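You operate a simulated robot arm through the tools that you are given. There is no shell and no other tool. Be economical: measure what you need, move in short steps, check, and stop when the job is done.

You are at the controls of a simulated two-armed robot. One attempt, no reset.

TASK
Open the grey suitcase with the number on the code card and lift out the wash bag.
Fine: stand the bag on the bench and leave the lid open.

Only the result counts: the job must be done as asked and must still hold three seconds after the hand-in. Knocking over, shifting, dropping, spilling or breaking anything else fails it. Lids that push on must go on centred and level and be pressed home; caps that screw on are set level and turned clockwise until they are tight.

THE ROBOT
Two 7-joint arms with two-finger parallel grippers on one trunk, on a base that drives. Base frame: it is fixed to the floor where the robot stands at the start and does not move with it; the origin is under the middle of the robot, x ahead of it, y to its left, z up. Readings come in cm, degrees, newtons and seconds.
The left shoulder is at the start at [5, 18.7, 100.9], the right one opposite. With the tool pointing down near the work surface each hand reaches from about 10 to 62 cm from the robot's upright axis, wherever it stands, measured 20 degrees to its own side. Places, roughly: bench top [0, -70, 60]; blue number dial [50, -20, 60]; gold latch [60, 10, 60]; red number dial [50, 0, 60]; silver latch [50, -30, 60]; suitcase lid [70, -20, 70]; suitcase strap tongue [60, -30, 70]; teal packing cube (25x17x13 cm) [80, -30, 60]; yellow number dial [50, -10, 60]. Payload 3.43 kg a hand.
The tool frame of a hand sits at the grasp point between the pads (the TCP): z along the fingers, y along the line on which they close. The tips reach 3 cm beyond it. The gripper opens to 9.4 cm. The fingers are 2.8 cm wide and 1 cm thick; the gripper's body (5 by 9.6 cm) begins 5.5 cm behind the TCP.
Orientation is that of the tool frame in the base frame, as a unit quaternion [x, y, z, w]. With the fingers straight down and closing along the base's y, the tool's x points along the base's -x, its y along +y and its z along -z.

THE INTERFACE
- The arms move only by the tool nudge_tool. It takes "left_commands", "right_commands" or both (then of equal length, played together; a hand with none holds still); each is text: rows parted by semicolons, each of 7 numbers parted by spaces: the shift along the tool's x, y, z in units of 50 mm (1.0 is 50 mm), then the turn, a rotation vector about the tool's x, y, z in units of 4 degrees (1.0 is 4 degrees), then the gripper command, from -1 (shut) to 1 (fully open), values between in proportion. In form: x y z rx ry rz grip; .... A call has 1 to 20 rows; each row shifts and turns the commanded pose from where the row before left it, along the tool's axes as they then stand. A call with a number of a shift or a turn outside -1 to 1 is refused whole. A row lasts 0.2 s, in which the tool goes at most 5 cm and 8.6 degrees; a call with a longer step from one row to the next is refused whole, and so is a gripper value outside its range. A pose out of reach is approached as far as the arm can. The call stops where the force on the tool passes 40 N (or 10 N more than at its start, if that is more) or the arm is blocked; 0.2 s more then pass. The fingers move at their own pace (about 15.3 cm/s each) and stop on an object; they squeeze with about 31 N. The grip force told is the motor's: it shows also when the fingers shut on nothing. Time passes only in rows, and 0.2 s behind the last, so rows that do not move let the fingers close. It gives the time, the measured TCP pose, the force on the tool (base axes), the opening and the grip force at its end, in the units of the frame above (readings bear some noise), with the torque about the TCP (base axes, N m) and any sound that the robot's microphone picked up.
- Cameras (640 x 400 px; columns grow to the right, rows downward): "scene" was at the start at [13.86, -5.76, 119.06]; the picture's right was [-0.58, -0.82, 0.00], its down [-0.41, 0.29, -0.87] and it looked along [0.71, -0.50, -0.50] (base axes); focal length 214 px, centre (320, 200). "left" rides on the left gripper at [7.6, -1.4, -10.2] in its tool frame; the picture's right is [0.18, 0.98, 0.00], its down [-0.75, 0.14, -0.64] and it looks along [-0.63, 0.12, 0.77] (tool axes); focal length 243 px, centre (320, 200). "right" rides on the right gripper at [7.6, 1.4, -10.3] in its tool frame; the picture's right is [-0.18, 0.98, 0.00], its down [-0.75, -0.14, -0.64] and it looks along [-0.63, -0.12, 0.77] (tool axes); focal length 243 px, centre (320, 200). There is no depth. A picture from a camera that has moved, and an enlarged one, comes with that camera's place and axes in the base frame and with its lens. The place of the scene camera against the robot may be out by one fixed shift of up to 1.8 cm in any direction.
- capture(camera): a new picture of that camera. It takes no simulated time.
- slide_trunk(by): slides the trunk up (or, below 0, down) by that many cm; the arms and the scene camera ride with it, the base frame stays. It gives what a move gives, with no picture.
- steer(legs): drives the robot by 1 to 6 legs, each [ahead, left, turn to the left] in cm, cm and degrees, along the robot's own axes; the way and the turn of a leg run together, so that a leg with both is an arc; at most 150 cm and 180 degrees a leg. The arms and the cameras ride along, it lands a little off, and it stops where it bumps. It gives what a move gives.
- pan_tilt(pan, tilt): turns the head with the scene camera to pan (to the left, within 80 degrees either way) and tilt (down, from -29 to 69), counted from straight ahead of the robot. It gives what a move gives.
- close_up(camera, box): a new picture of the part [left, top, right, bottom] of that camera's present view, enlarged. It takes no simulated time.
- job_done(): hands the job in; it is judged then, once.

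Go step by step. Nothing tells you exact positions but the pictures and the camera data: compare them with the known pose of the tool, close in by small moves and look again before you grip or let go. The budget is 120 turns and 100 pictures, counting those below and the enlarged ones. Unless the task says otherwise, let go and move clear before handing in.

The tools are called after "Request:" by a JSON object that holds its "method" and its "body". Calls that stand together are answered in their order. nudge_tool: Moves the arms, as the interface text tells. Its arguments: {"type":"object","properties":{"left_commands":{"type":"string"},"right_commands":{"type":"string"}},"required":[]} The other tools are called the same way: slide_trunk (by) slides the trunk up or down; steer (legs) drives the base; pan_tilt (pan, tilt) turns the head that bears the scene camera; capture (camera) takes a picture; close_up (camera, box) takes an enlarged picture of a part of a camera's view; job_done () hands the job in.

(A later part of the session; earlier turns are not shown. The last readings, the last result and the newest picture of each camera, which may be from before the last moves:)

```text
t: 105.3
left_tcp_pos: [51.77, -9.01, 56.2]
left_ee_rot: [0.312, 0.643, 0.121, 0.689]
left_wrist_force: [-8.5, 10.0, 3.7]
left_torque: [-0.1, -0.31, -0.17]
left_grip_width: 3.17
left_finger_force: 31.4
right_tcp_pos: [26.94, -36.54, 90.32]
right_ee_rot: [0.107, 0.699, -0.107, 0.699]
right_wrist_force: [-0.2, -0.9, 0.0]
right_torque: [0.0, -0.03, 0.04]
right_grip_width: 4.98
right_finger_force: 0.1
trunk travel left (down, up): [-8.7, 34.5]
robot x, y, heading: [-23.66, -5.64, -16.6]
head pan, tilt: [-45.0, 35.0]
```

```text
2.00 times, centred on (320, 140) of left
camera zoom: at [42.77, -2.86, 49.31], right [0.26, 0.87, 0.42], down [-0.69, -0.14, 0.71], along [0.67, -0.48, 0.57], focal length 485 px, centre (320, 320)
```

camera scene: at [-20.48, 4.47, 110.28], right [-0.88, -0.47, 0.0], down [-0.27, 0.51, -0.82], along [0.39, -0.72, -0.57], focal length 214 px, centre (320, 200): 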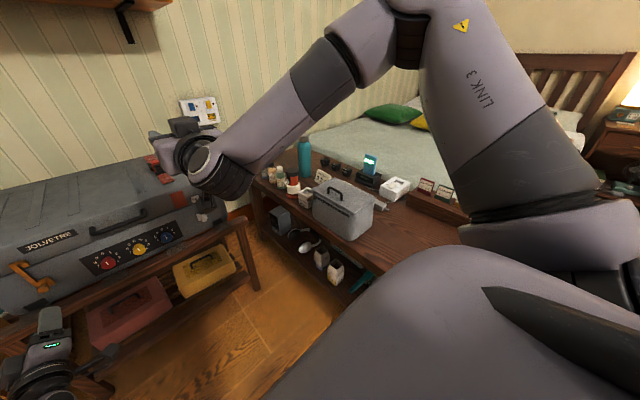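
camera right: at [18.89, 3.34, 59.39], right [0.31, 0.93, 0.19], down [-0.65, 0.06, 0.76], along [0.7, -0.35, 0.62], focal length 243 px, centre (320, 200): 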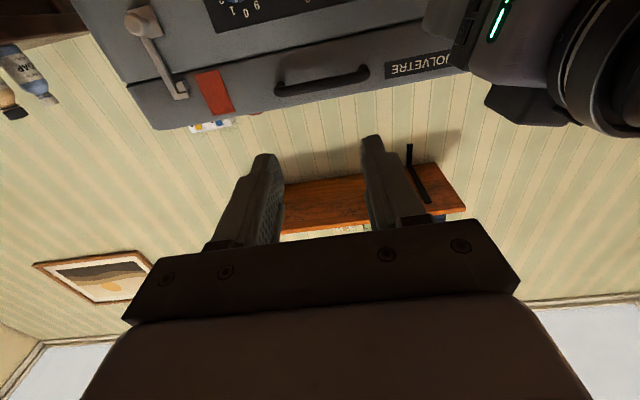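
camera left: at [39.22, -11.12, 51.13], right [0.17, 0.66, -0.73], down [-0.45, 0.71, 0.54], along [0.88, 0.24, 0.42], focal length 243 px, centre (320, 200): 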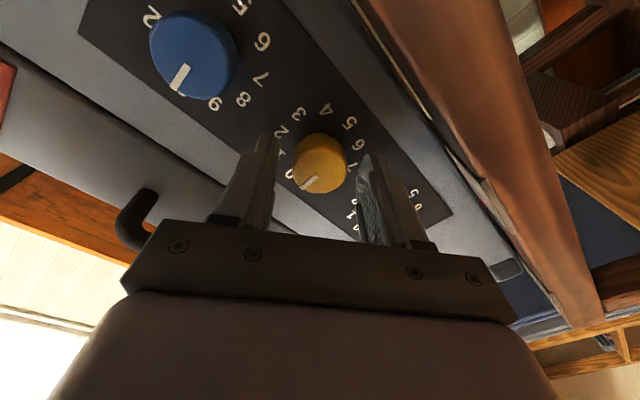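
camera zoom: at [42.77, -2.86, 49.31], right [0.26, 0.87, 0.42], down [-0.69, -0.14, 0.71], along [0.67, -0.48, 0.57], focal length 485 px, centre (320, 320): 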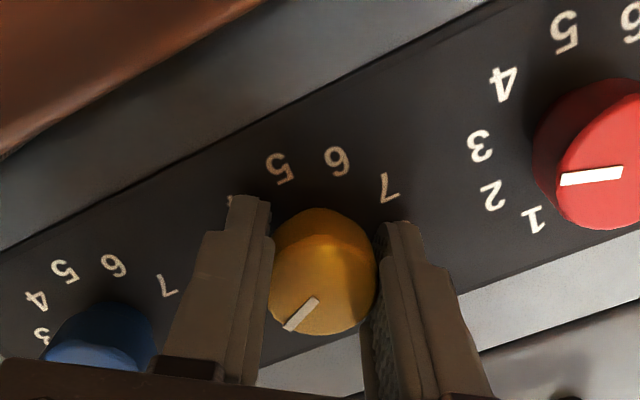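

Yellow turned 72°. Releasing and moving to blue.

Request:
{"method": "nudge_tool", "body": {"left_commands": "0 0 0 0 0 0 0.06;0 0 0 0 0 0 0.06"}}

Request:
{"method": "steer", "body": {"legs": [[-5, 0, 0], [0, -7.8, 0]]}}

Request:
{"method": "nudge_tool", "body": {"left_commands": "0 0 0 0 0 -1 0.06;0 0 0 0 0 -1 0.06;0 0 0 0 0 -1 0.06;0 0 0 0 0 -1 0.06;0 0 0 0 0 -1 0.06;0 0 0 0 0 -1 0.06;0 0 0 0 0 -1 0.06;0 0 0 0 0 -1 0.06;0 0 0 0 0 -1 0.06;0 0 0 0 0 -1 0.06;0 0 0 0 0 -1 0.06;0 0 0 0 0 -1 0.06;0 0 0 0 0 -1 0.06;0 0 0 0 0 -0.5 0.06;0 0 0 0 0 0 0.06"}}

Request:
{"method": "capture", "body": {"camera": "left"}}

```text
t: 105.9
left_tcp_pos: [51.75, -8.96, 56.16]
left_ee_rot: [0.311, 0.643, 0.121, 0.689]
left_wrist_force: [-7.0, 12.7, 5.0]
left_torque: [-0.12, -0.05, -0.05]
left_grip_width: 4.33
left_finger_force: 0.0
right_tcp_pos: [27.0, -36.56, 90.4]
right_ee_rot: [0.109, 0.698, -0.109, 0.7]
right_wrist_force: [-0.1, -0.3, 0.3]
right_torque: [0.06, -0.03, 0.0]
right_grip_width: 5.01
right_finger_force: 0.1
trunk travel left (down, up): [-8.7, 34.5]
robot x, y, heading: [-23.91, -5.99, -16.9]
head pan, tilt: [-45.0, 35.0]
```

```text
t: 107.5
left_tcp_pos: [46.67, -8.82, 56.12]
left_ee_rot: [0.31, 0.644, 0.121, 0.689]
left_wrist_force: [-0.4, 0.0, -0.6]
left_torque: [0.0, -0.01, 0.01]
left_grip_width: 5.0
left_finger_force: 0.1
right_tcp_pos: [22.14, -36.43, 90.33]
right_ee_rot: [0.106, 0.699, -0.106, 0.699]
right_wrist_force: [0.2, 0.6, -0.4]
right_torque: [-0.03, 0.0, 0.01]
right_grip_width: 4.97
right_finger_force: 0.0
trunk travel left (down, up): [-8.7, 34.5]
robot x, y, heading: [-28.82, -5.7, -16.4]
head pan, tilt: [-45.0, 35.0]
```

```text
t: 110.7
left_tcp_pos: [46.77, -9.01, 56.1]
left_ee_rot: [-0.016, 0.715, -0.205, 0.668]
left_wrist_force: [0.5, -0.2, -0.3]
left_torque: [-0.04, -0.01, 0.0]
left_grip_width: 5.0
left_finger_force: 0.0
right_tcp_pos: [22.18, -36.61, 90.27]
right_ee_rot: [0.107, 0.698, -0.106, 0.7]
right_wrist_force: [0.2, 0.1, -0.3]
right_torque: [-0.03, 0.0, 0.01]
right_grip_width: 4.98
right_finger_force: 0.0
trunk travel left (down, up): [-8.7, 34.5]
robot x, y, heading: [-28.9, -5.59, -16.3]
head pan, tilt: [-45.0, 35.0]
```

```text
46 pictures are left
camera left: at [35.82, -9.67, 49.47], right [0.23, 0.85, -0.48], down [-0.5, 0.53, 0.69], along [0.83, 0.09, 0.54], focal length 243 px, centre (320, 200)
```

left: 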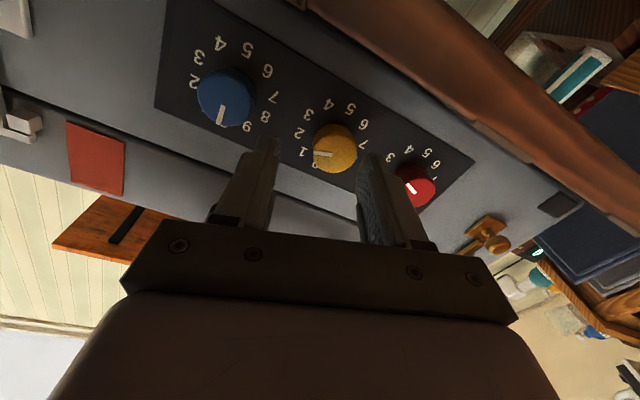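

The sideways drive seems to have stopped against something on the right, but the dials look right so far. I'll back up 2 cm and turn 5° right to swing the hand over to blue.

Request:
{"method": "steer", "body": {"legs": [[-2, 0, 0], [0, 0, -5]]}}

Request:
{"method": "capture", "body": {"camera": "left"}}

```text
t: 111.7
left_tcp_pos: [44.96, -7.8, 56.04]
left_ee_rot: [-0.018, 0.715, -0.203, 0.669]
left_wrist_force: [0.4, 0.7, 0.2]
left_torque: [0.0, -0.01, 0.0]
left_grip_width: 5.01
left_finger_force: 0.0
right_tcp_pos: [20.52, -35.57, 90.36]
right_ee_rot: [0.105, 0.699, -0.105, 0.7]
right_wrist_force: [-0.7, 0.1, -0.3]
right_torque: [-0.01, -0.01, -0.02]
right_grip_width: 4.96
right_finger_force: 0.1
trunk travel left (down, up): [-8.7, 34.5]
robot x, y, heading: [-30.59, -5.17, -16.2]
head pan, tilt: [-45.0, 35.0]
stopped in leg 1: the robot was blocked; the commanded pose is now the measured one
```

```text
45 pictures are left
camera left: at [34.11, -8.56, 49.44], right [0.22, 0.85, -0.48], down [-0.5, 0.52, 0.69], along [0.83, 0.09, 0.54], focal length 243 px, centre (320, 200)
```

left: 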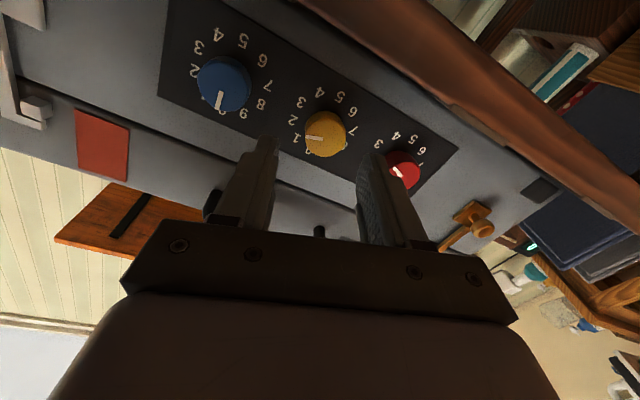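

The robot is blocked on its right or rear. Let me look there before moving.

Request:
{"method": "pan_tilt", "body": {"pan": -75, "tilt": 50}}

Request:
{"method": "capture", "body": {"camera": "scene"}}

```text
t: 112.6
left_tcp_pos: [45.15, -7.89, 56.08]
left_ee_rot: [-0.017, 0.715, -0.204, 0.669]
left_wrist_force: [0.6, -0.7, 1.0]
left_torque: [0.01, -0.02, 0.02]
left_grip_width: 4.98
left_finger_force: 0.1
right_tcp_pos: [20.53, -35.52, 90.38]
right_ee_rot: [0.105, 0.699, -0.104, 0.7]
right_wrist_force: [0.4, 0.3, 0.6]
right_torque: [0.01, 0.02, 0.0]
right_grip_width: 4.97
right_finger_force: 0.0
trunk travel left (down, up): [-8.7, 34.5]
robot x, y, heading: [-30.42, -5.66, -16.0]
head pan, tilt: [-75.0, 50.0]
```

```text
44 pictures are left
camera scene: at [-24.41, -14.95, 102.31], right [-1.0, 0.02, 0.0], down [0.01, 0.77, -0.64], along [-0.01, -0.64, -0.77], focal length 214 px, centre (320, 200)
```

scene: 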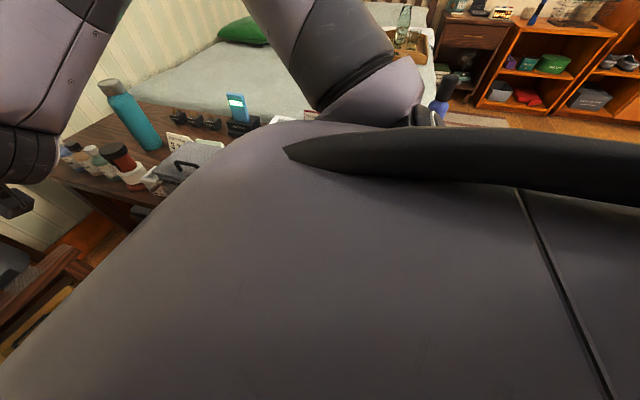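

The body is right against the bench. I'll ease left 1.5 cm, then try moving the left hand inward to blue with the arm while it's backed off.

Request:
{"method": "steer", "body": {"legs": [[0, 1.5, 0]]}}

Request:
{"method": "nudge_tool", "body": {"left_commands": "0.1 -0.3 0 0 0 0 0.06;0.1 -0.3 0 0 0 0 0.06;0.1 -0.3 0 0 0 0 0.06;0.1 -0.3 0 0 0 0 0.06;0.1 -0.3 0 0 0 0 0.06;0 0 0 0 0 0 0.06"}}

Request:
{"method": "capture", "body": {"camera": "left"}}

```text
t: 113.4
left_tcp_pos: [45.43, -6.37, 56.1]
left_ee_rot: [-0.018, 0.715, -0.204, 0.669]
left_wrist_force: [-0.2, -0.5, -0.6]
left_torque: [0.04, -0.02, -0.01]
left_grip_width: 4.99
left_finger_force: 0.0
right_tcp_pos: [21.01, -34.07, 90.39]
right_ee_rot: [0.106, 0.698, -0.105, 0.7]
right_wrist_force: [0.2, -0.2, -0.5]
right_torque: [0.02, -0.01, 0.0]
right_grip_width: 4.99
right_finger_force: 0.0
trunk travel left (down, up): [-8.7, 34.5]
robot x, y, heading: [-30.05, -3.6, -16.1]
head pan, tilt: [-75.0, 50.0]
```

```text
t: 114.8
left_tcp_pos: [42.91, -11.99, 56.47]
left_ee_rot: [-0.018, 0.715, -0.202, 0.669]
left_wrist_force: [0.6, 0.0, -0.3]
left_torque: [-0.02, 0.02, 0.0]
left_grip_width: 4.99
left_finger_force: 0.1
left hand out of reach, approached as far as the arm can: row 2, 3, 4, 5
right_tcp_pos: [20.99, -34.05, 90.39]
right_ee_rot: [0.105, 0.699, -0.105, 0.7]
right_wrist_force: [-0.4, 0.0, 0.4]
right_torque: [0.01, 0.0, -0.01]
right_grip_width: 4.98
right_finger_force: 0.1
trunk travel left (down, up): [-8.7, 34.5]
robot x, y, heading: [-29.96, -3.77, -15.9]
head pan, tilt: [-75.0, 50.0]
```

```text
43 pictures are left
camera left: at [32.05, -12.75, 49.97], right [0.22, 0.85, -0.48], down [-0.51, 0.52, 0.69], along [0.83, 0.09, 0.55], focal length 243 px, centre (320, 200)
```

left: 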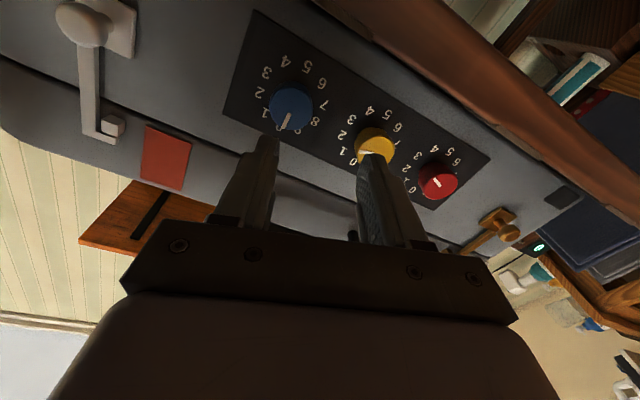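

That worked; the arm was only at full stretch. I'll pull back 3 cm, go 2.3 cm further right, then drive in.

Request:
{"method": "nudge_tool", "body": {"left_commands": "0 0 -0.3 0 0 0 0.06;0.05 0 -0.3 0 0 0 0.06;0.07 -0.22 0 0 0 0 0.06;0.07 -0.22 0 0 0 0 0.06;0 0 0 0 0 0 0.06"}}

Request:
{"method": "steer", "body": {"legs": [[6, 0, 0]]}}

Request:
{"method": "capture", "body": {"camera": "left"}}

```text
t: 116.2
left_tcp_pos: [40.86, -8.59, 54.64]
left_ee_rot: [-0.011, 0.719, -0.163, 0.675]
left_wrist_force: [-0.8, -0.6, 1.5]
left_torque: [0.01, -0.02, -0.02]
left_grip_width: 4.98
left_finger_force: 0.0
right_tcp_pos: [20.96, -34.02, 90.32]
right_ee_rot: [0.105, 0.699, -0.105, 0.7]
right_wrist_force: [-0.3, 1.1, 1.2]
right_torque: [0.0, 0.01, 0.03]
right_grip_width: 4.96
right_finger_force: 0.1
trunk travel left (down, up): [-8.7, 34.5]
robot x, y, heading: [-30.34, -3.73, -15.8]
head pan, tilt: [-75.0, 50.0]
stopped in row 5 (left hand): the arm was blocked; the commanded pose is now the measured one
```

```text
t: 117.2
left_tcp_pos: [46.7, -10.33, 54.73]
left_ee_rot: [-0.011, 0.719, -0.164, 0.675]
left_wrist_force: [-1.1, 0.0, -0.4]
left_torque: [0.02, 0.02, -0.01]
left_grip_width: 5.0
left_finger_force: 0.0
right_tcp_pos: [26.93, -35.68, 90.32]
right_ee_rot: [0.105, 0.699, -0.104, 0.7]
right_wrist_force: [-0.1, -0.1, -0.2]
right_torque: [0.0, 0.0, 0.01]
right_grip_width: 4.97
right_finger_force: 0.1
trunk travel left (down, up): [-8.7, 34.5]
robot x, y, heading: [-24.42, -5.66, -16.2]
head pan, tilt: [-75.0, 50.0]
```

```text
42 pictures are left
camera left: at [35.81, -11.1, 47.91], right [0.18, 0.89, -0.43], down [-0.53, 0.45, 0.72], along [0.83, 0.09, 0.55], focal length 243 px, centre (320, 200)
```

left: 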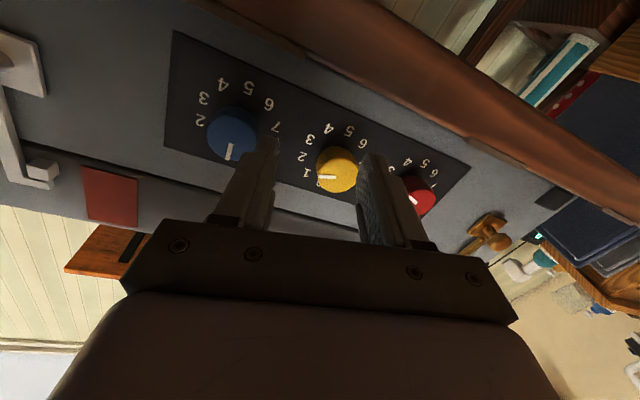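

The hand's yaw is now a bit left, so turning the base 4° right fixes both the yaw and the offset.

Request:
{"method": "steer", "body": {"legs": [[-1.5, 1, 0], [0, 0, -4]]}}

Request:
{"method": "capture", "body": {"camera": "left"}}

```text
t: 118.4
left_tcp_pos: [45.09, -13.76, 54.71]
left_ee_rot: [0.012, 0.719, -0.186, 0.669]
left_wrist_force: [0.9, -0.1, -0.7]
left_torque: [0.02, -0.02, 0.02]
left_grip_width: 4.99
left_finger_force: 0.1
right_tcp_pos: [23.46, -37.82, 90.37]
right_ee_rot: [0.129, 0.695, -0.129, 0.696]
right_wrist_force: [0.4, -0.9, 0.6]
right_torque: [0.0, -0.01, 0.0]
right_grip_width: 4.97
right_finger_force: 0.0
trunk travel left (down, up): [-8.7, 34.5]
robot x, y, heading: [-25.24, -3.87, -19.9]
head pan, tilt: [-75.0, 50.0]
```

```text
41 pictures are left
camera left: at [34.14, -13.79, 47.89], right [0.24, 0.87, -0.42], down [-0.5, 0.49, 0.72], along [0.83, 0.04, 0.55], focal length 243 px, centre (320, 200)
```

left: 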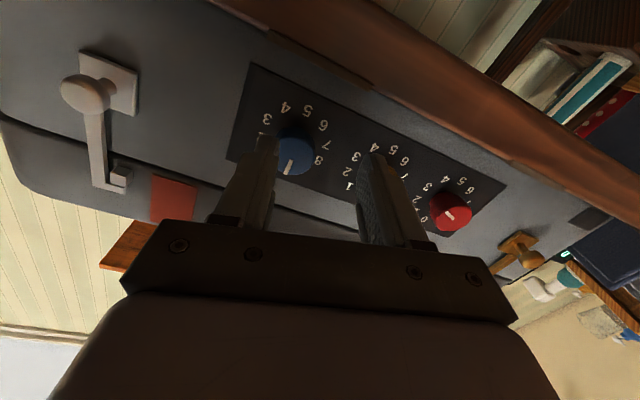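

Request:
{"method": "slide_trunk", "body": {"by": 1.4}}

Request:
{"method": "steer", "body": {"legs": [[0, 0, -1.1]]}}

Request:
{"method": "capture", "body": {"camera": "left"}}

```text
t: 119.0
left_tcp_pos: [45.16, -13.66, 56.03]
left_ee_rot: [0.014, 0.719, -0.186, 0.669]
left_wrist_force: [-0.1, -0.2, 0.0]
left_torque: [-0.02, 0.0, 0.0]
left_grip_width: 5.01
left_finger_force: 0.2
right_tcp_pos: [23.5, -37.88, 91.76]
right_ee_rot: [0.129, 0.695, -0.129, 0.695]
right_wrist_force: [-0.3, 0.1, 0.5]
right_torque: [0.0, 0.03, 0.01]
right_grip_width: 4.99
right_finger_force: 0.0
trunk travel left (down, up): [-10.1, 33.1]
robot x, y, heading: [-25.35, -3.86, -20.0]
head pan, tilt: [-75.0, 50.0]
```

```text
t: 119.7
left_tcp_pos: [44.86, -14.97, 56.05]
left_ee_rot: [0.02, 0.719, -0.193, 0.667]
left_wrist_force: [-0.4, -0.1, -0.2]
left_torque: [0.02, -0.01, -0.01]
left_grip_width: 5.0
left_finger_force: 0.1
right_tcp_pos: [22.92, -38.71, 91.81]
right_ee_rot: [0.134, 0.694, -0.134, 0.695]
right_wrist_force: [-0.1, -0.1, 0.0]
right_torque: [0.03, -0.02, 0.02]
right_grip_width: 4.97
right_finger_force: 0.0
trunk travel left (down, up): [-10.1, 33.1]
robot x, y, heading: [-25.45, -4.1, -21.2]
head pan, tilt: [-75.0, 50.0]
```

```text
40 pictures are left
camera left: at [33.96, -14.89, 49.28], right [0.26, 0.87, -0.42], down [-0.49, 0.5, 0.72], along [0.83, 0.02, 0.55], focal length 243 px, centre (320, 200)
```

left: 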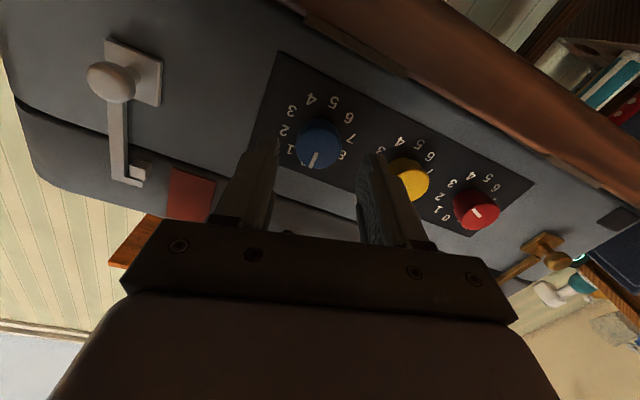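

Request:
{"method": "steer", "body": {"legs": [[3.6, 0.2, 0]]}}

Request:
{"method": "capture", "body": {"camera": "left"}}

```text
t: 120.6
left_tcp_pos: [48.19, -16.14, 55.99]
left_ee_rot: [0.02, 0.719, -0.193, 0.667]
left_wrist_force: [-0.6, 0.1, 0.7]
left_torque: [-0.03, 0.01, -0.03]
left_grip_width: 4.99
left_finger_force: 0.1
right_tcp_pos: [26.25, -39.77, 91.69]
right_ee_rot: [0.135, 0.694, -0.135, 0.695]
right_wrist_force: [-0.1, 0.1, 0.1]
right_torque: [-0.01, -0.01, 0.01]
right_grip_width: 4.99
right_finger_force: 0.1
trunk travel left (down, up): [-10.1, 33.1]
robot x, y, heading: [-21.96, -5.04, -20.9]
head pan, tilt: [-75.0, 50.0]
```

```text
39 pictures are left
camera left: at [37.42, -15.99, 49.28], right [0.26, 0.87, -0.42], down [-0.49, 0.5, 0.72], along [0.83, 0.02, 0.55], focal length 243 px, centre (320, 200)
```

left: 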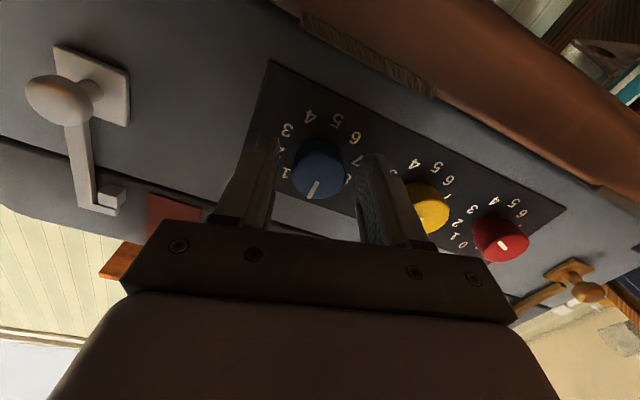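

Request:
{"method": "nudge_tool", "body": {"left_commands": "0 0 0.14 0 0 0 0.06;0 0 0 0 0 0 -1;0 0 0 0 0 0 -1"}}

Request:
{"method": "nudge_tool", "body": {"left_commands": "0 0 0 0 0 1 -1;0 0 0 0 0 1 -1;0 0 0 0 0 1 -1;0 0 0 0 0 1 -1;0 0 0 0 0 1 -1;0 0 0 0 0 1 -1;0 0 0 0 0 1 -1;0 0 0 0 0 1 -1;0 0 0 0 0 1 -1;0 0 0 0 0 0 -1"}}

Request:
{"method": "capture", "body": {"camera": "left"}}

```text
t: 121.4
left_tcp_pos: [48.94, -16.35, 55.99]
left_ee_rot: [0.02, 0.719, -0.192, 0.668]
left_wrist_force: [-2.1, -0.6, 0.6]
left_torque: [-0.08, -0.28, 0.03]
left_grip_width: 3.11
left_finger_force: 31.2
right_tcp_pos: [26.29, -39.79, 91.78]
right_ee_rot: [0.135, 0.694, -0.135, 0.694]
right_wrist_force: [0.2, 0.1, -0.3]
right_torque: [0.0, -0.01, 0.0]
right_grip_width: 4.99
right_finger_force: 0.1
trunk travel left (down, up): [-10.1, 33.1]
robot x, y, heading: [-21.68, -5.35, -21.2]
head pan, tilt: [-75.0, 50.0]
```

```text
t: 123.6
left_tcp_pos: [49.06, -15.89, 55.68]
left_ee_rot: [0.248, 0.677, 0.029, 0.693]
left_wrist_force: [-14.3, -22.7, 3.6]
left_torque: [-0.14, -0.78, -0.89]
left_grip_width: 3.14
left_finger_force: 31.1
right_tcp_pos: [26.24, -39.88, 91.73]
right_ee_rot: [0.136, 0.693, -0.135, 0.695]
right_wrist_force: [0.4, -0.7, 0.4]
right_torque: [0.02, 0.02, 0.0]
right_grip_width: 4.98
right_finger_force: 0.0
trunk travel left (down, up): [-10.1, 33.1]
robot x, y, heading: [-22.08, -5.43, -21.0]
head pan, tilt: [-75.0, 50.0]
```

```text
38 pictures are left
camera left: at [39.62, -11.07, 48.46], right [0.3, 0.93, 0.21], down [-0.63, 0.04, 0.77], along [0.71, -0.37, 0.6], focal length 243 px, centre (320, 200)
```

left: 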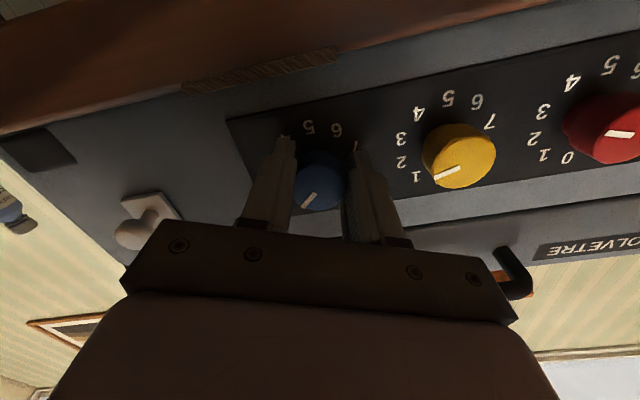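

Blue has turned about 37°. I'll release, back off and verify all three.

Request:
{"method": "nudge_tool", "body": {"left_commands": "0 0 0 0 0 0 0.06;0 0 0 0 0 0 0.06"}}

Request:
{"method": "steer", "body": {"legs": [[-7, 0, 0]]}}

Request:
{"method": "close_up", "body": {"camera": "left", "box": [200, 40, 600, 260]}}

```text
t: 124.2
left_tcp_pos: [49.46, -15.52, 55.86]
left_ee_rot: [0.241, 0.678, 0.03, 0.694]
left_wrist_force: [0.4, -0.1, -0.3]
left_torque: [0.03, -0.01, -0.02]
left_grip_width: 4.97
left_finger_force: 0.0
right_tcp_pos: [26.12, -39.81, 91.8]
right_ee_rot: [0.135, 0.694, -0.135, 0.694]
right_wrist_force: [0.2, -0.2, 0.3]
right_torque: [-0.01, 0.04, 0.01]
right_grip_width: 4.99
right_finger_force: 0.1
trunk travel left (down, up): [-10.1, 33.1]
robot x, y, heading: [-21.95, -5.17, -21.2]
head pan, tilt: [-75.0, 50.0]
```

```text
t: 125.2
left_tcp_pos: [42.97, -13.11, 56.02]
left_ee_rot: [0.241, 0.677, 0.029, 0.695]
left_wrist_force: [-0.3, -0.2, -0.2]
left_torque: [0.01, -0.04, -0.02]
left_grip_width: 4.99
left_finger_force: 0.1
right_tcp_pos: [19.77, -37.4, 91.84]
right_ee_rot: [0.136, 0.694, -0.135, 0.695]
right_wrist_force: [0.3, 0.2, -0.1]
right_torque: [0.0, -0.01, 0.02]
right_grip_width: 4.98
right_finger_force: 0.0
trunk travel left (down, up): [-10.1, 33.1]
robot x, y, heading: [-28.58, -2.85, -21.1]
head pan, tilt: [-75.0, 50.0]
```

```text
1.60 times, centred on (400, 150) of left
camera zoom: at [33.43, -8.44, 48.68], right [0.3, 0.93, 0.2], down [-0.63, 0.04, 0.77], along [0.71, -0.35, 0.6], focal length 388 px, centre (192, 280)
```

zoom: 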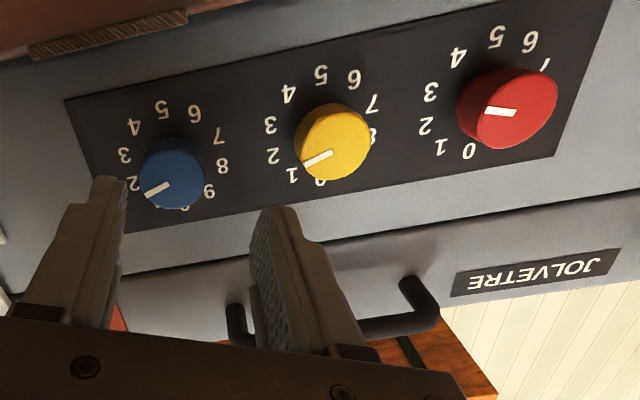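

Request:
{"method": "close_up", "body": {"camera": "left", "box": [240, 90, 360, 180]}}

Request:
{"method": "pan_tilt", "body": {"pan": 0, "tilt": 35}}

Request:
{"method": "capture", "body": {"camera": "scene"}}

```text
4.44 times, centred on (300, 135) of left
camera zoom: at [33.43, -8.44, 48.68], right [0.3, 0.93, 0.2], down [-0.63, 0.04, 0.77], along [0.71, -0.35, 0.6], focal length 1078 px, centre (409, 489)
```

zoom: 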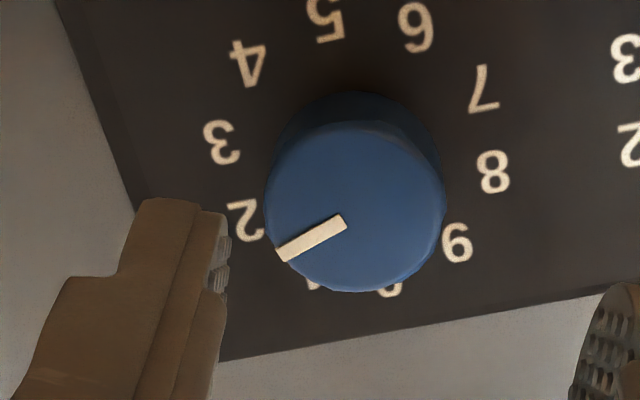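

```text
t: 126.7
left_tcp_pos: [42.92, -13.08, 56.06]
left_ee_rot: [0.241, 0.677, 0.03, 0.695]
left_wrist_force: [1.0, -0.5, -0.7]
left_torque: [0.0, -0.02, 0.02]
left_grip_width: 4.98
left_finger_force: 0.0
right_tcp_pos: [19.73, -37.38, 91.8]
right_ee_rot: [0.135, 0.694, -0.135, 0.694]
right_wrist_force: [0.1, -0.9, -0.5]
right_torque: [-0.02, -0.02, 0.04]
right_grip_width: 5.01
right_finger_force: 0.1
trunk travel left (down, up): [-10.1, 33.1]
robot x, y, heading: [-28.59, -2.35, -21.2]
head pan, tilt: [0.0, 35.0]
```

```text
35 pictures are left
camera scene: at [-14.17, -8.39, 105.88], right [-0.36, -0.93, 0.0], down [-0.54, 0.21, -0.82], along [0.76, -0.3, -0.57], focal length 214 px, centre (320, 200)
```

scene: 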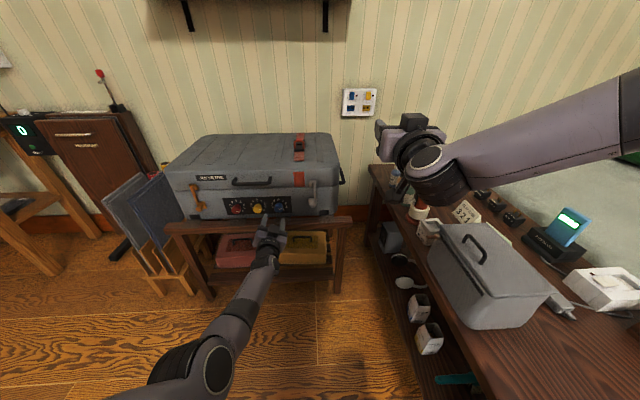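

Red reads 3 and yellow 2, but blue overshot to 2, so I need to turn it back one step (-36°). Re-approaching with a small correction for centring.

Request:
{"method": "slide_trunk", "body": {"by": -0.3}}

Request:
{"method": "steer", "body": {"legs": [[0, 0, -0.5], [4.2, 0, 0]]}}

Request:
{"method": "capture", "body": {"camera": "left"}}

```text
t: 127.2
left_tcp_pos: [42.95, -13.01, 55.71]
left_ee_rot: [0.241, 0.677, 0.031, 0.695]
left_wrist_force: [0.0, -0.4, 0.3]
left_torque: [0.03, 0.04, -0.01]
left_grip_width: 4.97
left_finger_force: 0.1
right_tcp_pos: [19.86, -37.38, 91.36]
right_ee_rot: [0.135, 0.694, -0.135, 0.694]
right_wrist_force: [0.1, 0.9, 1.1]
right_torque: [-0.03, -0.02, -0.03]
right_grip_width: 4.99
right_finger_force: 0.0
trunk travel left (down, up): [-9.8, 33.4]
robot x, y, heading: [-28.42, -2.68, -21.1]
head pan, tilt: [0.0, 35.0]
```

```text
t: 128.4
left_tcp_pos: [46.76, -15.15, 55.65]
left_ee_rot: [0.243, 0.676, 0.028, 0.695]
left_wrist_force: [1.1, -0.4, 0.2]
left_torque: [0.01, 0.01, 0.01]
left_grip_width: 4.98
left_finger_force: 0.0
right_tcp_pos: [23.34, -39.33, 91.48]
right_ee_rot: [0.138, 0.693, -0.138, 0.694]
right_wrist_force: [-0.2, 0.3, -0.3]
right_torque: [-0.02, 0.0, -0.03]
right_grip_width: 4.97
right_finger_force: 0.1
trunk travel left (down, up): [-9.8, 33.4]
robot x, y, heading: [-24.37, -4.05, -21.4]
head pan, tilt: [0.0, 35.0]
```

```text
34 pictures are left
camera left: at [37.3, -10.4, 48.37], right [0.3, 0.93, 0.2], down [-0.63, 0.04, 0.77], along [0.71, -0.36, 0.6], focal length 243 px, centre (320, 200)
```

left: 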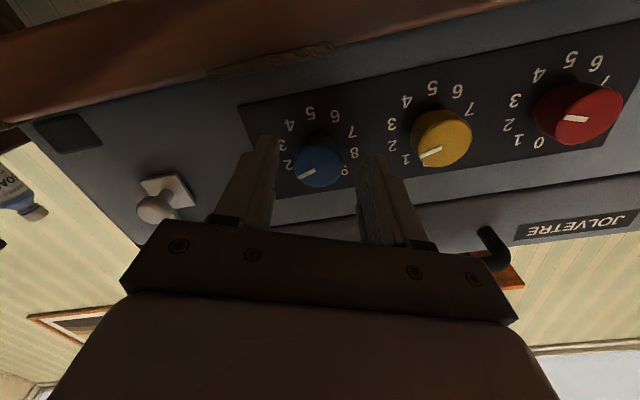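

Request:
{"method": "nudge_tool", "body": {"left_commands": "0 0 0.14 0 0 0 0.06;0 0 0.12 0 0 0 0.06;0 0 0 0 0 0 0.06"}}

Request:
{"method": "nudge_tool", "body": {"left_commands": "0 0 0 0 0 0 -1;0 0 0 0 0 0 -1;0 0 0 0 0 -1 -1;0 0 0 0 0 -1 -1;0 0 0 0 0 -1 -1;0 0 0 0 0 -1 -1;0 0 0 0 0 -1 -1;0 0 0 0 0 -1 -1;0 0 0 0 0 -1 -1;0 0 0 0 0 -1 -1;0 0 0 0 0 -1 -1;0 0 0 0 0 0 -1"}}

Request:
{"method": "close_up", "body": {"camera": "left", "box": [220, 60, 500, 240]}}

```text
t: 129.2
left_tcp_pos: [48.03, -15.42, 55.63]
left_ee_rot: [0.244, 0.676, 0.027, 0.695]
left_wrist_force: [-1.2, -1.1, 0.1]
left_torque: [0.0, 0.02, 0.04]
left_grip_width: 4.99
left_finger_force: 0.1
right_tcp_pos: [23.35, -39.35, 91.37]
right_ee_rot: [0.138, 0.693, -0.138, 0.694]
right_wrist_force: [0.5, 0.2, -0.1]
right_torque: [0.02, -0.01, 0.03]
right_grip_width: 4.95
right_finger_force: 0.0
trunk travel left (down, up): [-9.8, 33.4]
robot x, y, heading: [-24.6, -4.12, -21.4]
head pan, tilt: [0.0, 35.0]
```

```text
t: 131.8
left_tcp_pos: [47.78, -15.91, 55.57]
left_ee_rot: [0.024, 0.719, -0.19, 0.668]
left_wrist_force: [-10.5, -17.8, 0.7]
left_torque: [0.19, 0.19, -0.82]
left_grip_width: 3.15
left_finger_force: 31.2
right_tcp_pos: [23.38, -39.41, 91.5]
right_ee_rot: [0.138, 0.693, -0.137, 0.694]
right_wrist_force: [0.0, 0.6, -0.9]
right_torque: [0.0, 0.01, 0.01]
right_grip_width: 5.02
right_finger_force: 0.1
trunk travel left (down, up): [-9.8, 33.4]
robot x, y, heading: [-24.44, -4.13, -21.7]
head pan, tilt: [0.0, 35.0]
```

```text
2.22 times, centred on (360, 150) of left
camera zoom: at [36.92, -15.65, 48.84], right [0.27, 0.87, -0.42], down [-0.49, 0.49, 0.72], along [0.83, 0.01, 0.56], focal length 539 px, centre (231, 311)
```

zoom: 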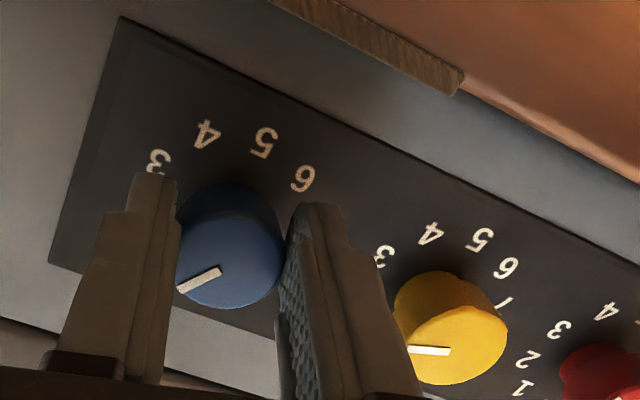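

Request:
{"method": "nudge_tool", "body": {"left_commands": "0 -0.08 -0.03 0 0 0 -1;0 0 0 0 0 0 -1"}}

Request:
{"method": "nudge_tool", "body": {"left_commands": "0 0 0 0 0 0 0.06;0 0 0 0 0 0 0.06"}}

Request:
{"method": "steer", "body": {"legs": [[-7, 0, 0]]}}

Request:
{"method": "close_up", "body": {"camera": "left", "box": [250, 80, 490, 220]}}

```text
t: 132.4
left_tcp_pos: [47.77, -15.78, 55.52]
left_ee_rot: [0.023, 0.719, -0.188, 0.668]
left_wrist_force: [4.8, -15.3, 0.3]
left_torque: [0.21, 0.4, -0.5]
left_grip_width: 3.12
left_finger_force: 31.0
right_tcp_pos: [23.45, -39.37, 91.36]
right_ee_rot: [0.139, 0.693, -0.138, 0.694]
right_wrist_force: [-0.8, 0.0, 0.4]
right_torque: [-0.03, 0.0, -0.01]
right_grip_width: 4.98
right_finger_force: 0.0
trunk travel left (down, up): [-9.8, 33.4]
robot x, y, heading: [-24.32, -4.05, -21.8]
head pan, tilt: [0.0, 35.0]
```

```text
t: 133.0
left_tcp_pos: [47.87, -15.59, 55.67]
left_ee_rot: [0.023, 0.718, -0.188, 0.67]
left_wrist_force: [0.0, -0.4, -0.7]
left_torque: [0.0, -0.01, -0.02]
left_grip_width: 4.99
left_finger_force: 0.1
right_tcp_pos: [23.35, -39.27, 91.47]
right_ee_rot: [0.139, 0.693, -0.138, 0.694]
right_wrist_force: [0.8, 0.0, -0.3]
right_torque: [0.02, -0.01, -0.01]
right_grip_width: 4.97
right_finger_force: 0.2
trunk travel left (down, up): [-9.8, 33.4]
robot x, y, heading: [-24.63, -4.22, -21.9]
head pan, tilt: [0.0, 35.0]
```

```text
t: 134.0
left_tcp_pos: [41.23, -13.07, 55.7]
left_ee_rot: [0.024, 0.718, -0.189, 0.669]
left_wrist_force: [-0.3, 0.2, 0.4]
left_torque: [-0.02, -0.03, -0.01]
left_grip_width: 4.97
left_finger_force: 0.0
right_tcp_pos: [16.91, -36.71, 91.44]
right_ee_rot: [0.138, 0.693, -0.138, 0.694]
right_wrist_force: [0.8, -0.2, 0.7]
right_torque: [0.01, 0.02, 0.02]
right_grip_width: 4.97
right_finger_force: 0.1
trunk travel left (down, up): [-9.8, 33.4]
robot x, y, heading: [-31.09, -1.52, -21.8]
head pan, tilt: [0.0, 35.0]
```

```text
2.67 times, centred on (370, 150) of left
camera zoom: at [30.35, -13.02, 48.94], right [0.26, 0.87, -0.41], down [-0.49, 0.49, 0.72], along [0.83, 0.02, 0.56], focal length 647 px, centre (187, 333)
```

zoom: 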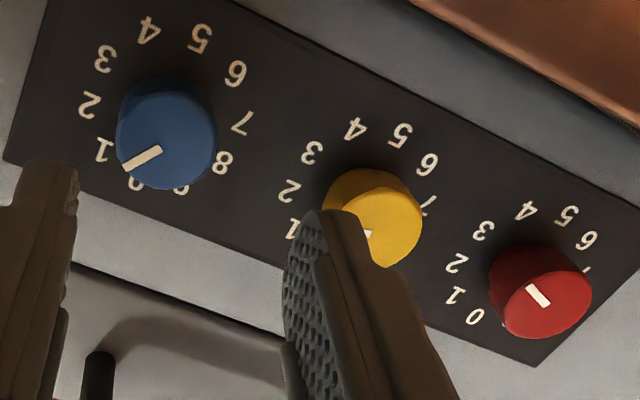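

Dials now read 3-2-1. Next I'll look at the latches up close.

Request:
{"method": "capture", "body": {"camera": "left"}}

Request:
{"method": "close_up", "body": {"camera": "scene", "box": [160, 170, 350, 230]}}

```text
31 pictures are left
camera left: at [30.35, -13.02, 48.94], right [0.26, 0.87, -0.41], down [-0.49, 0.49, 0.72], along [0.83, 0.02, 0.56], focal length 243 px, centre (320, 200)
```

left: 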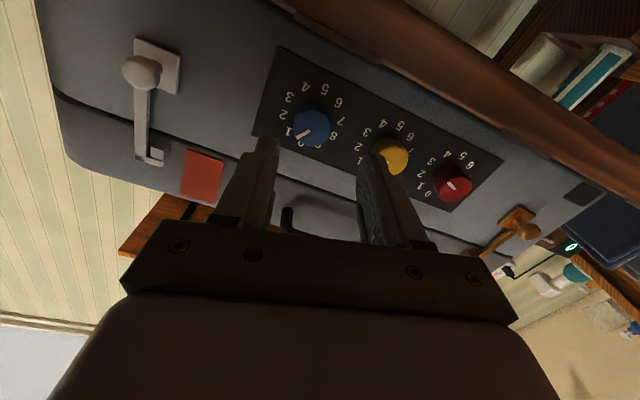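

```text
3.37 times, centred on (255, 200) of scene
camera zoom: at [-16.8, -7.48, 105.58], right [-0.37, -0.93, 0.0], down [-0.53, 0.21, -0.82], along [0.76, -0.3, -0.57], focal length 722 px, centre (539, 200)
```

zoom: 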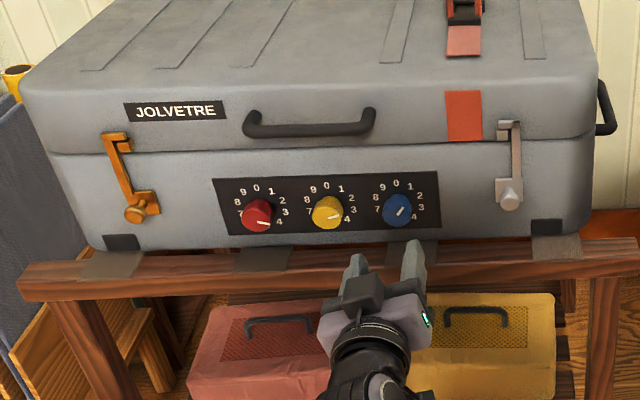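

The latches are pivoting hooks with a knob at the pivot: gold should swing its top to the left (anticlockwise), silver to the right. I'll drive left to the gold latch.

Request:
{"method": "slide_trunk", "body": {"by": 1}}

Request:
{"method": "steer", "body": {"legs": [[0, 28.3, 0]]}}

Request:
{"method": "nudge_tool", "body": {"left_commands": "0 0 0 0 0 1 0.06;0 0 0 0 0 1 0.06;0 0 0 0 0 1 0.06;0 0 0 0 0 1 0.06;0 0 0 0 0 1 0.06;0 0 0 0 0 1 0.06;0 0 0 0 0 1 0.06;0 0 0 0 0 0 0.06"}}

Request:
{"method": "capture", "body": {"camera": "left"}}

```text
t: 134.6
left_tcp_pos: [41.16, -13.19, 56.76]
left_ee_rot: [0.023, 0.718, -0.188, 0.67]
left_wrist_force: [0.0, -0.7, 0.4]
left_torque: [-0.01, -0.01, -0.02]
left_grip_width: 4.99
left_finger_force: 0.1
right_tcp_pos: [16.89, -36.75, 92.33]
right_ee_rot: [0.138, 0.692, -0.138, 0.695]
right_wrist_force: [0.5, -0.5, 0.4]
right_torque: [0.02, -0.01, 0.03]
right_grip_width: 4.99
right_finger_force: 0.1
trunk travel left (down, up): [-10.8, 32.4]
robot x, y, heading: [-31.05, -1.32, -21.7]
head pan, tilt: [0.0, 35.0]
```

```text
t: 136.6
left_tcp_pos: [51.69, 13.29, 56.59]
left_ee_rot: [0.023, 0.718, -0.188, 0.67]
left_wrist_force: [0.3, 0.1, -0.9]
left_torque: [-0.02, 0.0, 0.02]
left_grip_width: 4.99
left_finger_force: 0.0
right_tcp_pos: [27.27, -10.31, 92.42]
right_ee_rot: [0.138, 0.693, -0.137, 0.695]
right_wrist_force: [0.2, 0.2, -0.3]
right_torque: [0.02, 0.01, 0.03]
right_grip_width: 4.98
right_finger_force: 0.0
trunk travel left (down, up): [-10.8, 32.4]
robot x, y, heading: [-20.62, 24.64, -21.5]
head pan, tilt: [0.0, 35.0]
```

```text
t: 138.4
left_tcp_pos: [51.65, 13.17, 56.65]
left_ee_rot: [0.197, 0.691, -0.022, 0.695]
left_wrist_force: [0.3, 0.0, 0.1]
left_torque: [-0.01, 0.02, 0.01]
left_grip_width: 4.98
left_finger_force: 0.0
right_tcp_pos: [27.3, -10.3, 92.45]
right_ee_rot: [0.137, 0.693, -0.137, 0.694]
right_wrist_force: [-0.1, -0.4, 0.8]
right_torque: [0.0, 0.01, -0.03]
right_grip_width: 5.0
right_finger_force: 0.0
trunk travel left (down, up): [-10.8, 32.4]
robot x, y, heading: [-20.76, 25.06, -21.7]
head pan, tilt: [0.0, 35.0]
```

```text
29 pictures are left
camera left: at [41.91, 16.9, 49.29], right [0.3, 0.95, 0.06], down [-0.6, 0.14, 0.79], along [0.74, -0.27, 0.62], focal length 243 px, centre (320, 200)
```

left: 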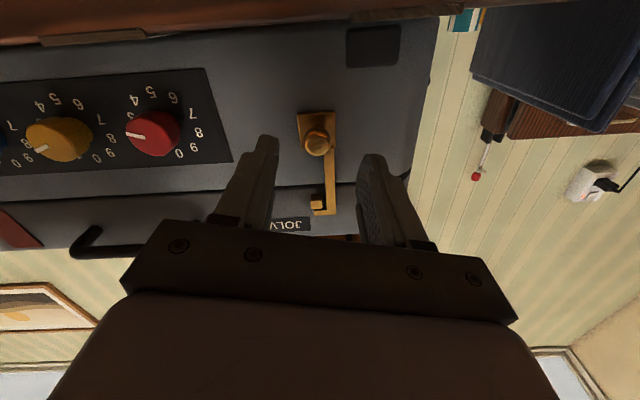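

The gold knob is centred, about 5 cm ahead. Driving in to grip it.

Request:
{"method": "steer", "body": {"legs": [[4, 0.3, 0]]}}

Request:
{"method": "capture", "body": {"camera": "left"}}

```text
t: 139.2
left_tcp_pos: [55.68, 11.95, 56.81]
left_ee_rot: [0.196, 0.691, -0.021, 0.695]
left_wrist_force: [-0.5, -0.8, -0.6]
left_torque: [-0.01, 0.03, 0.01]
left_grip_width: 4.98
left_finger_force: 0.2
right_tcp_pos: [31.16, -11.52, 92.47]
right_ee_rot: [0.137, 0.693, -0.137, 0.695]
right_wrist_force: [-0.1, -0.5, -0.3]
right_torque: [0.01, 0.03, -0.03]
right_grip_width: 4.99
right_finger_force: 0.1
trunk travel left (down, up): [-10.8, 32.4]
robot x, y, heading: [-16.75, 23.66, -21.5]
head pan, tilt: [0.0, 35.0]
```

```text
28 pictures are left
camera left: at [45.81, 15.67, 49.3], right [0.3, 0.95, 0.06], down [-0.6, 0.14, 0.79], along [0.74, -0.27, 0.62], focal length 243 px, centre (320, 200)
```

left: 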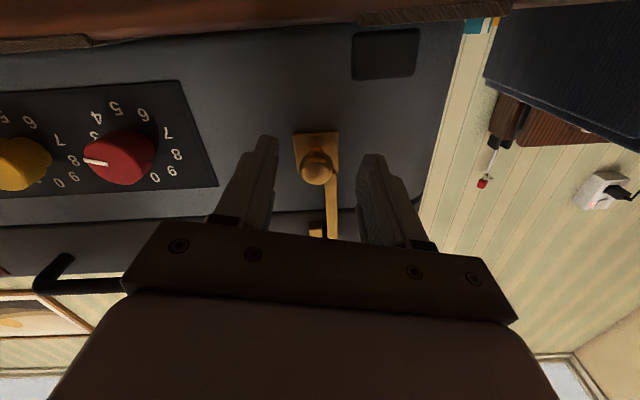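

Request:
{"method": "nudge_tool", "body": {"left_commands": "0 0 0.12 0 0 0 0.06;0 0 0.1 0 0 0 0;0 0 0 0 0 0 -1;0 0 0 0 0 0 -1;0 0 0 0 0 0 -1"}}

Request:
{"method": "nudge_tool", "body": {"left_commands": "0 0 0 0 0 -1 -1;0 0 0 0 0 -1 -1;0 0 0 0 0 -1 -1;0 0 0 0 0 -1 -1;0 0 0 0 0 -1 -1;0 0 0 0 0 -1 -1;0 0 0 0 0 -1 -1;0 0 0 0 0 -1 -1;0 0 0 0 0 0 -1"}}

Request:
{"method": "capture", "body": {"camera": "left"}}

```text
t: 140.4
left_tcp_pos: [56.29, 11.98, 56.86]
left_ee_rot: [0.195, 0.692, -0.02, 0.695]
left_wrist_force: [-0.7, -1.5, 0.7]
left_torque: [0.04, 0.05, -0.07]
left_grip_width: 2.04
left_finger_force: 30.8
left hand out of reach, approached as far as the arm can: row 2
right_tcp_pos: [31.19, -11.58, 92.43]
right_ee_rot: [0.137, 0.693, -0.137, 0.694]
right_wrist_force: [0.6, 0.2, 0.2]
right_torque: [-0.01, -0.03, 0.03]
right_grip_width: 4.99
right_finger_force: 0.2
trunk travel left (down, up): [-10.8, 32.4]
robot x, y, heading: [-17.05, 23.48, -21.4]
head pan, tilt: [0.0, 35.0]
```

```text
t: 142.4
left_tcp_pos: [56.28, 12.18, 56.93]
left_ee_rot: [-0.003, 0.718, -0.212, 0.663]
left_wrist_force: [6.4, -2.8, 0.3]
left_torque: [0.02, 0.07, -0.07]
left_grip_width: 2.07
left_finger_force: 30.9
right_tcp_pos: [31.28, -11.51, 92.44]
right_ee_rot: [0.138, 0.693, -0.137, 0.695]
right_wrist_force: [0.2, 0.3, -0.4]
right_torque: [-0.03, 0.02, 0.01]
right_grip_width: 4.98
right_finger_force: 0.1
trunk travel left (down, up): [-10.8, 32.4]
robot x, y, heading: [-16.79, 23.97, -21.5]
head pan, tilt: [0.0, 35.0]
```

```text
27 pictures are left
camera left: at [45.38, 11.75, 50.51], right [0.25, 0.84, -0.48], down [-0.48, 0.54, 0.69], along [0.84, 0.06, 0.54], focal length 243 px, centre (320, 200)
```

left: 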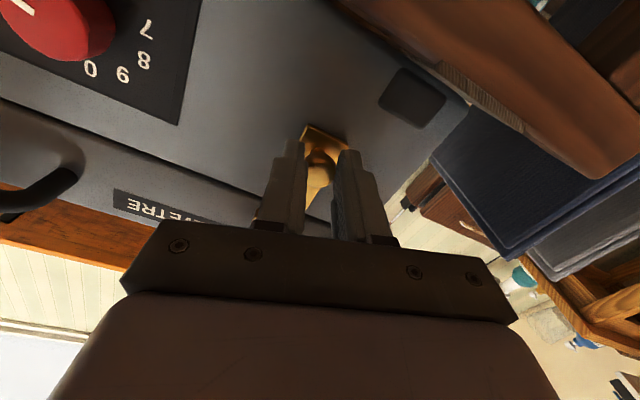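

Request:
{"method": "close_up", "body": {"camera": "scene", "box": [200, 160, 400, 290]}}

```text
3.08 times, centred on (300, 225) of scene
camera zoom: at [-2.47, 17.68, 106.58], right [-0.37, -0.93, 0.0], down [-0.53, 0.21, -0.82], along [0.76, -0.3, -0.57], focal length 660 px, centre (382, 123)
```

zoom: 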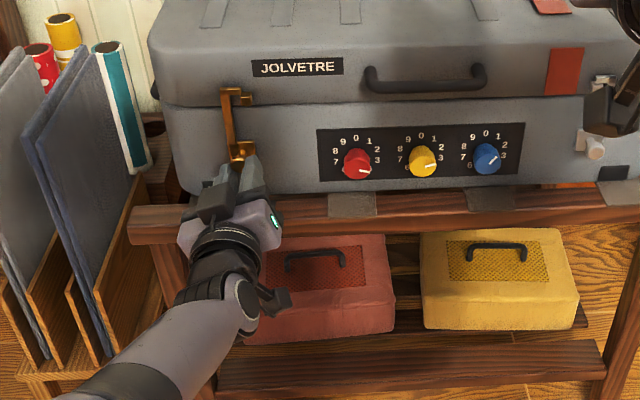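

I can't tell whether the gold arm moved. I'll release, back off and look straight at it.

Request:
{"method": "nudge_tool", "body": {"left_commands": "0 0 0 0 0 0 0.06;0 0 0 0 0 0 0.06"}}

Request:
{"method": "steer", "body": {"legs": [[-6, 0, 0]]}}

Request:
{"method": "close_up", "body": {"camera": "left", "box": [220, 60, 460, 240]}}

```text
t: 143.1
left_tcp_pos: [56.37, 12.08, 57.06]
left_ee_rot: [-0.002, 0.718, -0.212, 0.662]
left_wrist_force: [0.1, 0.3, 0.3]
left_torque: [0.02, 0.02, 0.0]
left_grip_width: 5.02
left_finger_force: 0.0
right_tcp_pos: [31.21, -11.53, 92.43]
right_ee_rot: [0.139, 0.693, -0.138, 0.694]
right_wrist_force: [0.9, -0.8, -0.4]
right_torque: [-0.02, 0.02, 0.05]
right_grip_width: 4.99
right_finger_force: 0.0
trunk travel left (down, up): [-10.8, 32.4]
robot x, y, heading: [-16.43, 23.75, -21.5]
head pan, tilt: [0.0, 35.0]
```

```text
t: 144.0
left_tcp_pos: [50.88, 14.36, 56.96]
left_ee_rot: [-0.003, 0.719, -0.211, 0.663]
left_wrist_force: [-0.7, -0.1, -0.2]
left_torque: [0.02, -0.01, -0.02]
left_grip_width: 4.98
left_finger_force: 0.1
right_tcp_pos: [25.78, -9.34, 92.43]
right_ee_rot: [0.138, 0.693, -0.138, 0.694]
right_wrist_force: [-0.2, -0.3, -0.3]
right_torque: [-0.03, -0.01, 0.03]
right_grip_width: 4.98
right_finger_force: 0.0
trunk travel left (down, up): [-10.8, 32.4]
robot x, y, heading: [-22.2, 25.42, -21.5]
head pan, tilt: [0.0, 35.0]
```

```text
2.22 times, centred on (340, 150) of left
camera zoom: at [39.82, 13.95, 50.44], right [0.25, 0.84, -0.48], down [-0.48, 0.54, 0.69], along [0.84, 0.06, 0.54], focal length 539 px, centre (276, 311)
```

zoom: 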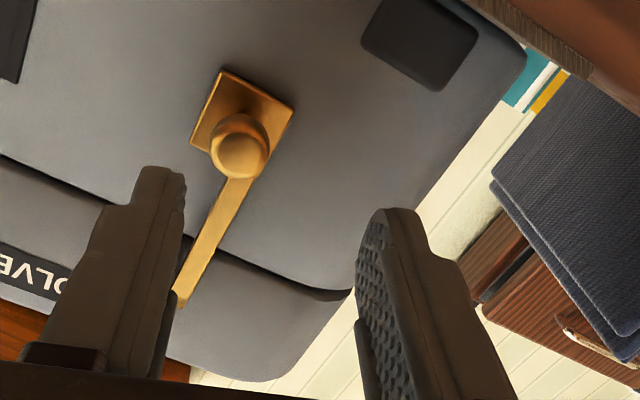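

The knob just spins and the arm hasn't moved, so I'll push the arm sideways instead. With the fingers closed, I'll go to the right of it at mid-height and push left with the base.

Request:
{"method": "nudge_tool", "body": {"left_commands": "0 0 0 0 0 1 -1;0 0 0 0 0 1 -1;0 0 0 0 0 1 -1;0 0 0 0 0 1 -1;0 0 0 0 0 0.2 -1;0 0 0 0 0 0 -1"}}

Request:
{"method": "slide_trunk", "body": {"by": 3.5}}

Request:
{"method": "steer", "body": {"legs": [[0, -3.2, 0], [6.2, 0, 0]]}}

Request:
{"method": "capture", "body": {"camera": "left"}}

```text
t: 145.4
left_tcp_pos: [50.87, 14.25, 56.98]
left_ee_rot: [0.103, 0.711, -0.112, 0.686]
left_wrist_force: [-0.1, -1.4, -0.2]
left_torque: [-0.05, 0.0, 0.01]
left_grip_width: 0.0
left_finger_force: 30.7
right_tcp_pos: [25.78, -9.42, 92.47]
right_ee_rot: [0.138, 0.693, -0.138, 0.694]
right_wrist_force: [0.9, -0.5, 0.8]
right_torque: [0.01, 0.0, 0.0]
right_grip_width: 4.97
right_finger_force: 0.1
trunk travel left (down, up): [-10.8, 32.4]
robot x, y, heading: [-22.29, 25.83, -21.4]
head pan, tilt: [0.0, 35.0]
```

```text
t: 146.2
left_tcp_pos: [50.76, 14.24, 60.5]
left_ee_rot: [0.102, 0.712, -0.112, 0.686]
left_wrist_force: [-0.2, 0.3, 0.4]
left_torque: [-0.02, -0.04, -0.02]
left_grip_width: 0.0
left_finger_force: 30.7
right_tcp_pos: [25.71, -9.37, 96.01]
right_ee_rot: [0.137, 0.693, -0.137, 0.694]
right_wrist_force: [0.1, 0.1, -0.1]
right_torque: [0.0, 0.02, 0.01]
right_grip_width: 4.97
right_finger_force: 0.1
trunk travel left (down, up): [-14.3, 28.9]
robot x, y, heading: [-22.23, 25.61, -21.6]
head pan, tilt: [0.0, 35.0]
```

```text
t: 147.6
left_tcp_pos: [55.35, 9.01, 60.5]
left_ee_rot: [0.102, 0.711, -0.112, 0.687]
left_wrist_force: [-0.7, -0.4, 0.0]
left_torque: [0.03, 0.0, -0.02]
left_grip_width: 0.03
left_finger_force: 31.2
right_tcp_pos: [30.27, -14.41, 95.99]
right_ee_rot: [0.137, 0.693, -0.137, 0.694]
right_wrist_force: [-0.5, 0.7, 0.8]
right_torque: [-0.03, 0.0, 0.04]
right_grip_width: 4.97
right_finger_force: 0.0
trunk travel left (down, up): [-14.3, 28.9]
robot x, y, heading: [-17.55, 20.71, -21.4]
head pan, tilt: [0.0, 35.0]
```

```text
24 pictures are left
camera left: at [44.97, 10.75, 53.17], right [0.29, 0.94, -0.2], down [-0.54, 0.33, 0.77], along [0.79, -0.11, 0.6], focal length 243 px, centre (320, 200)
```

left: 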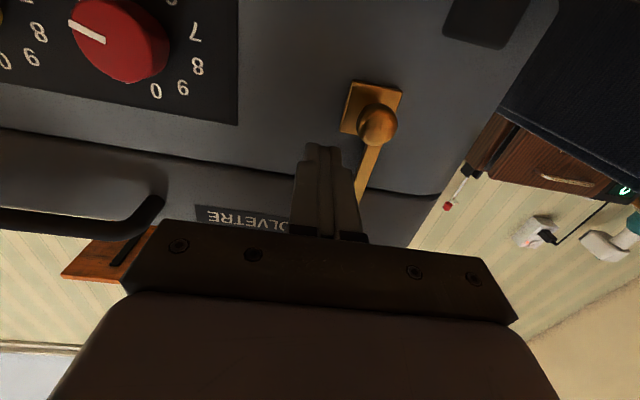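

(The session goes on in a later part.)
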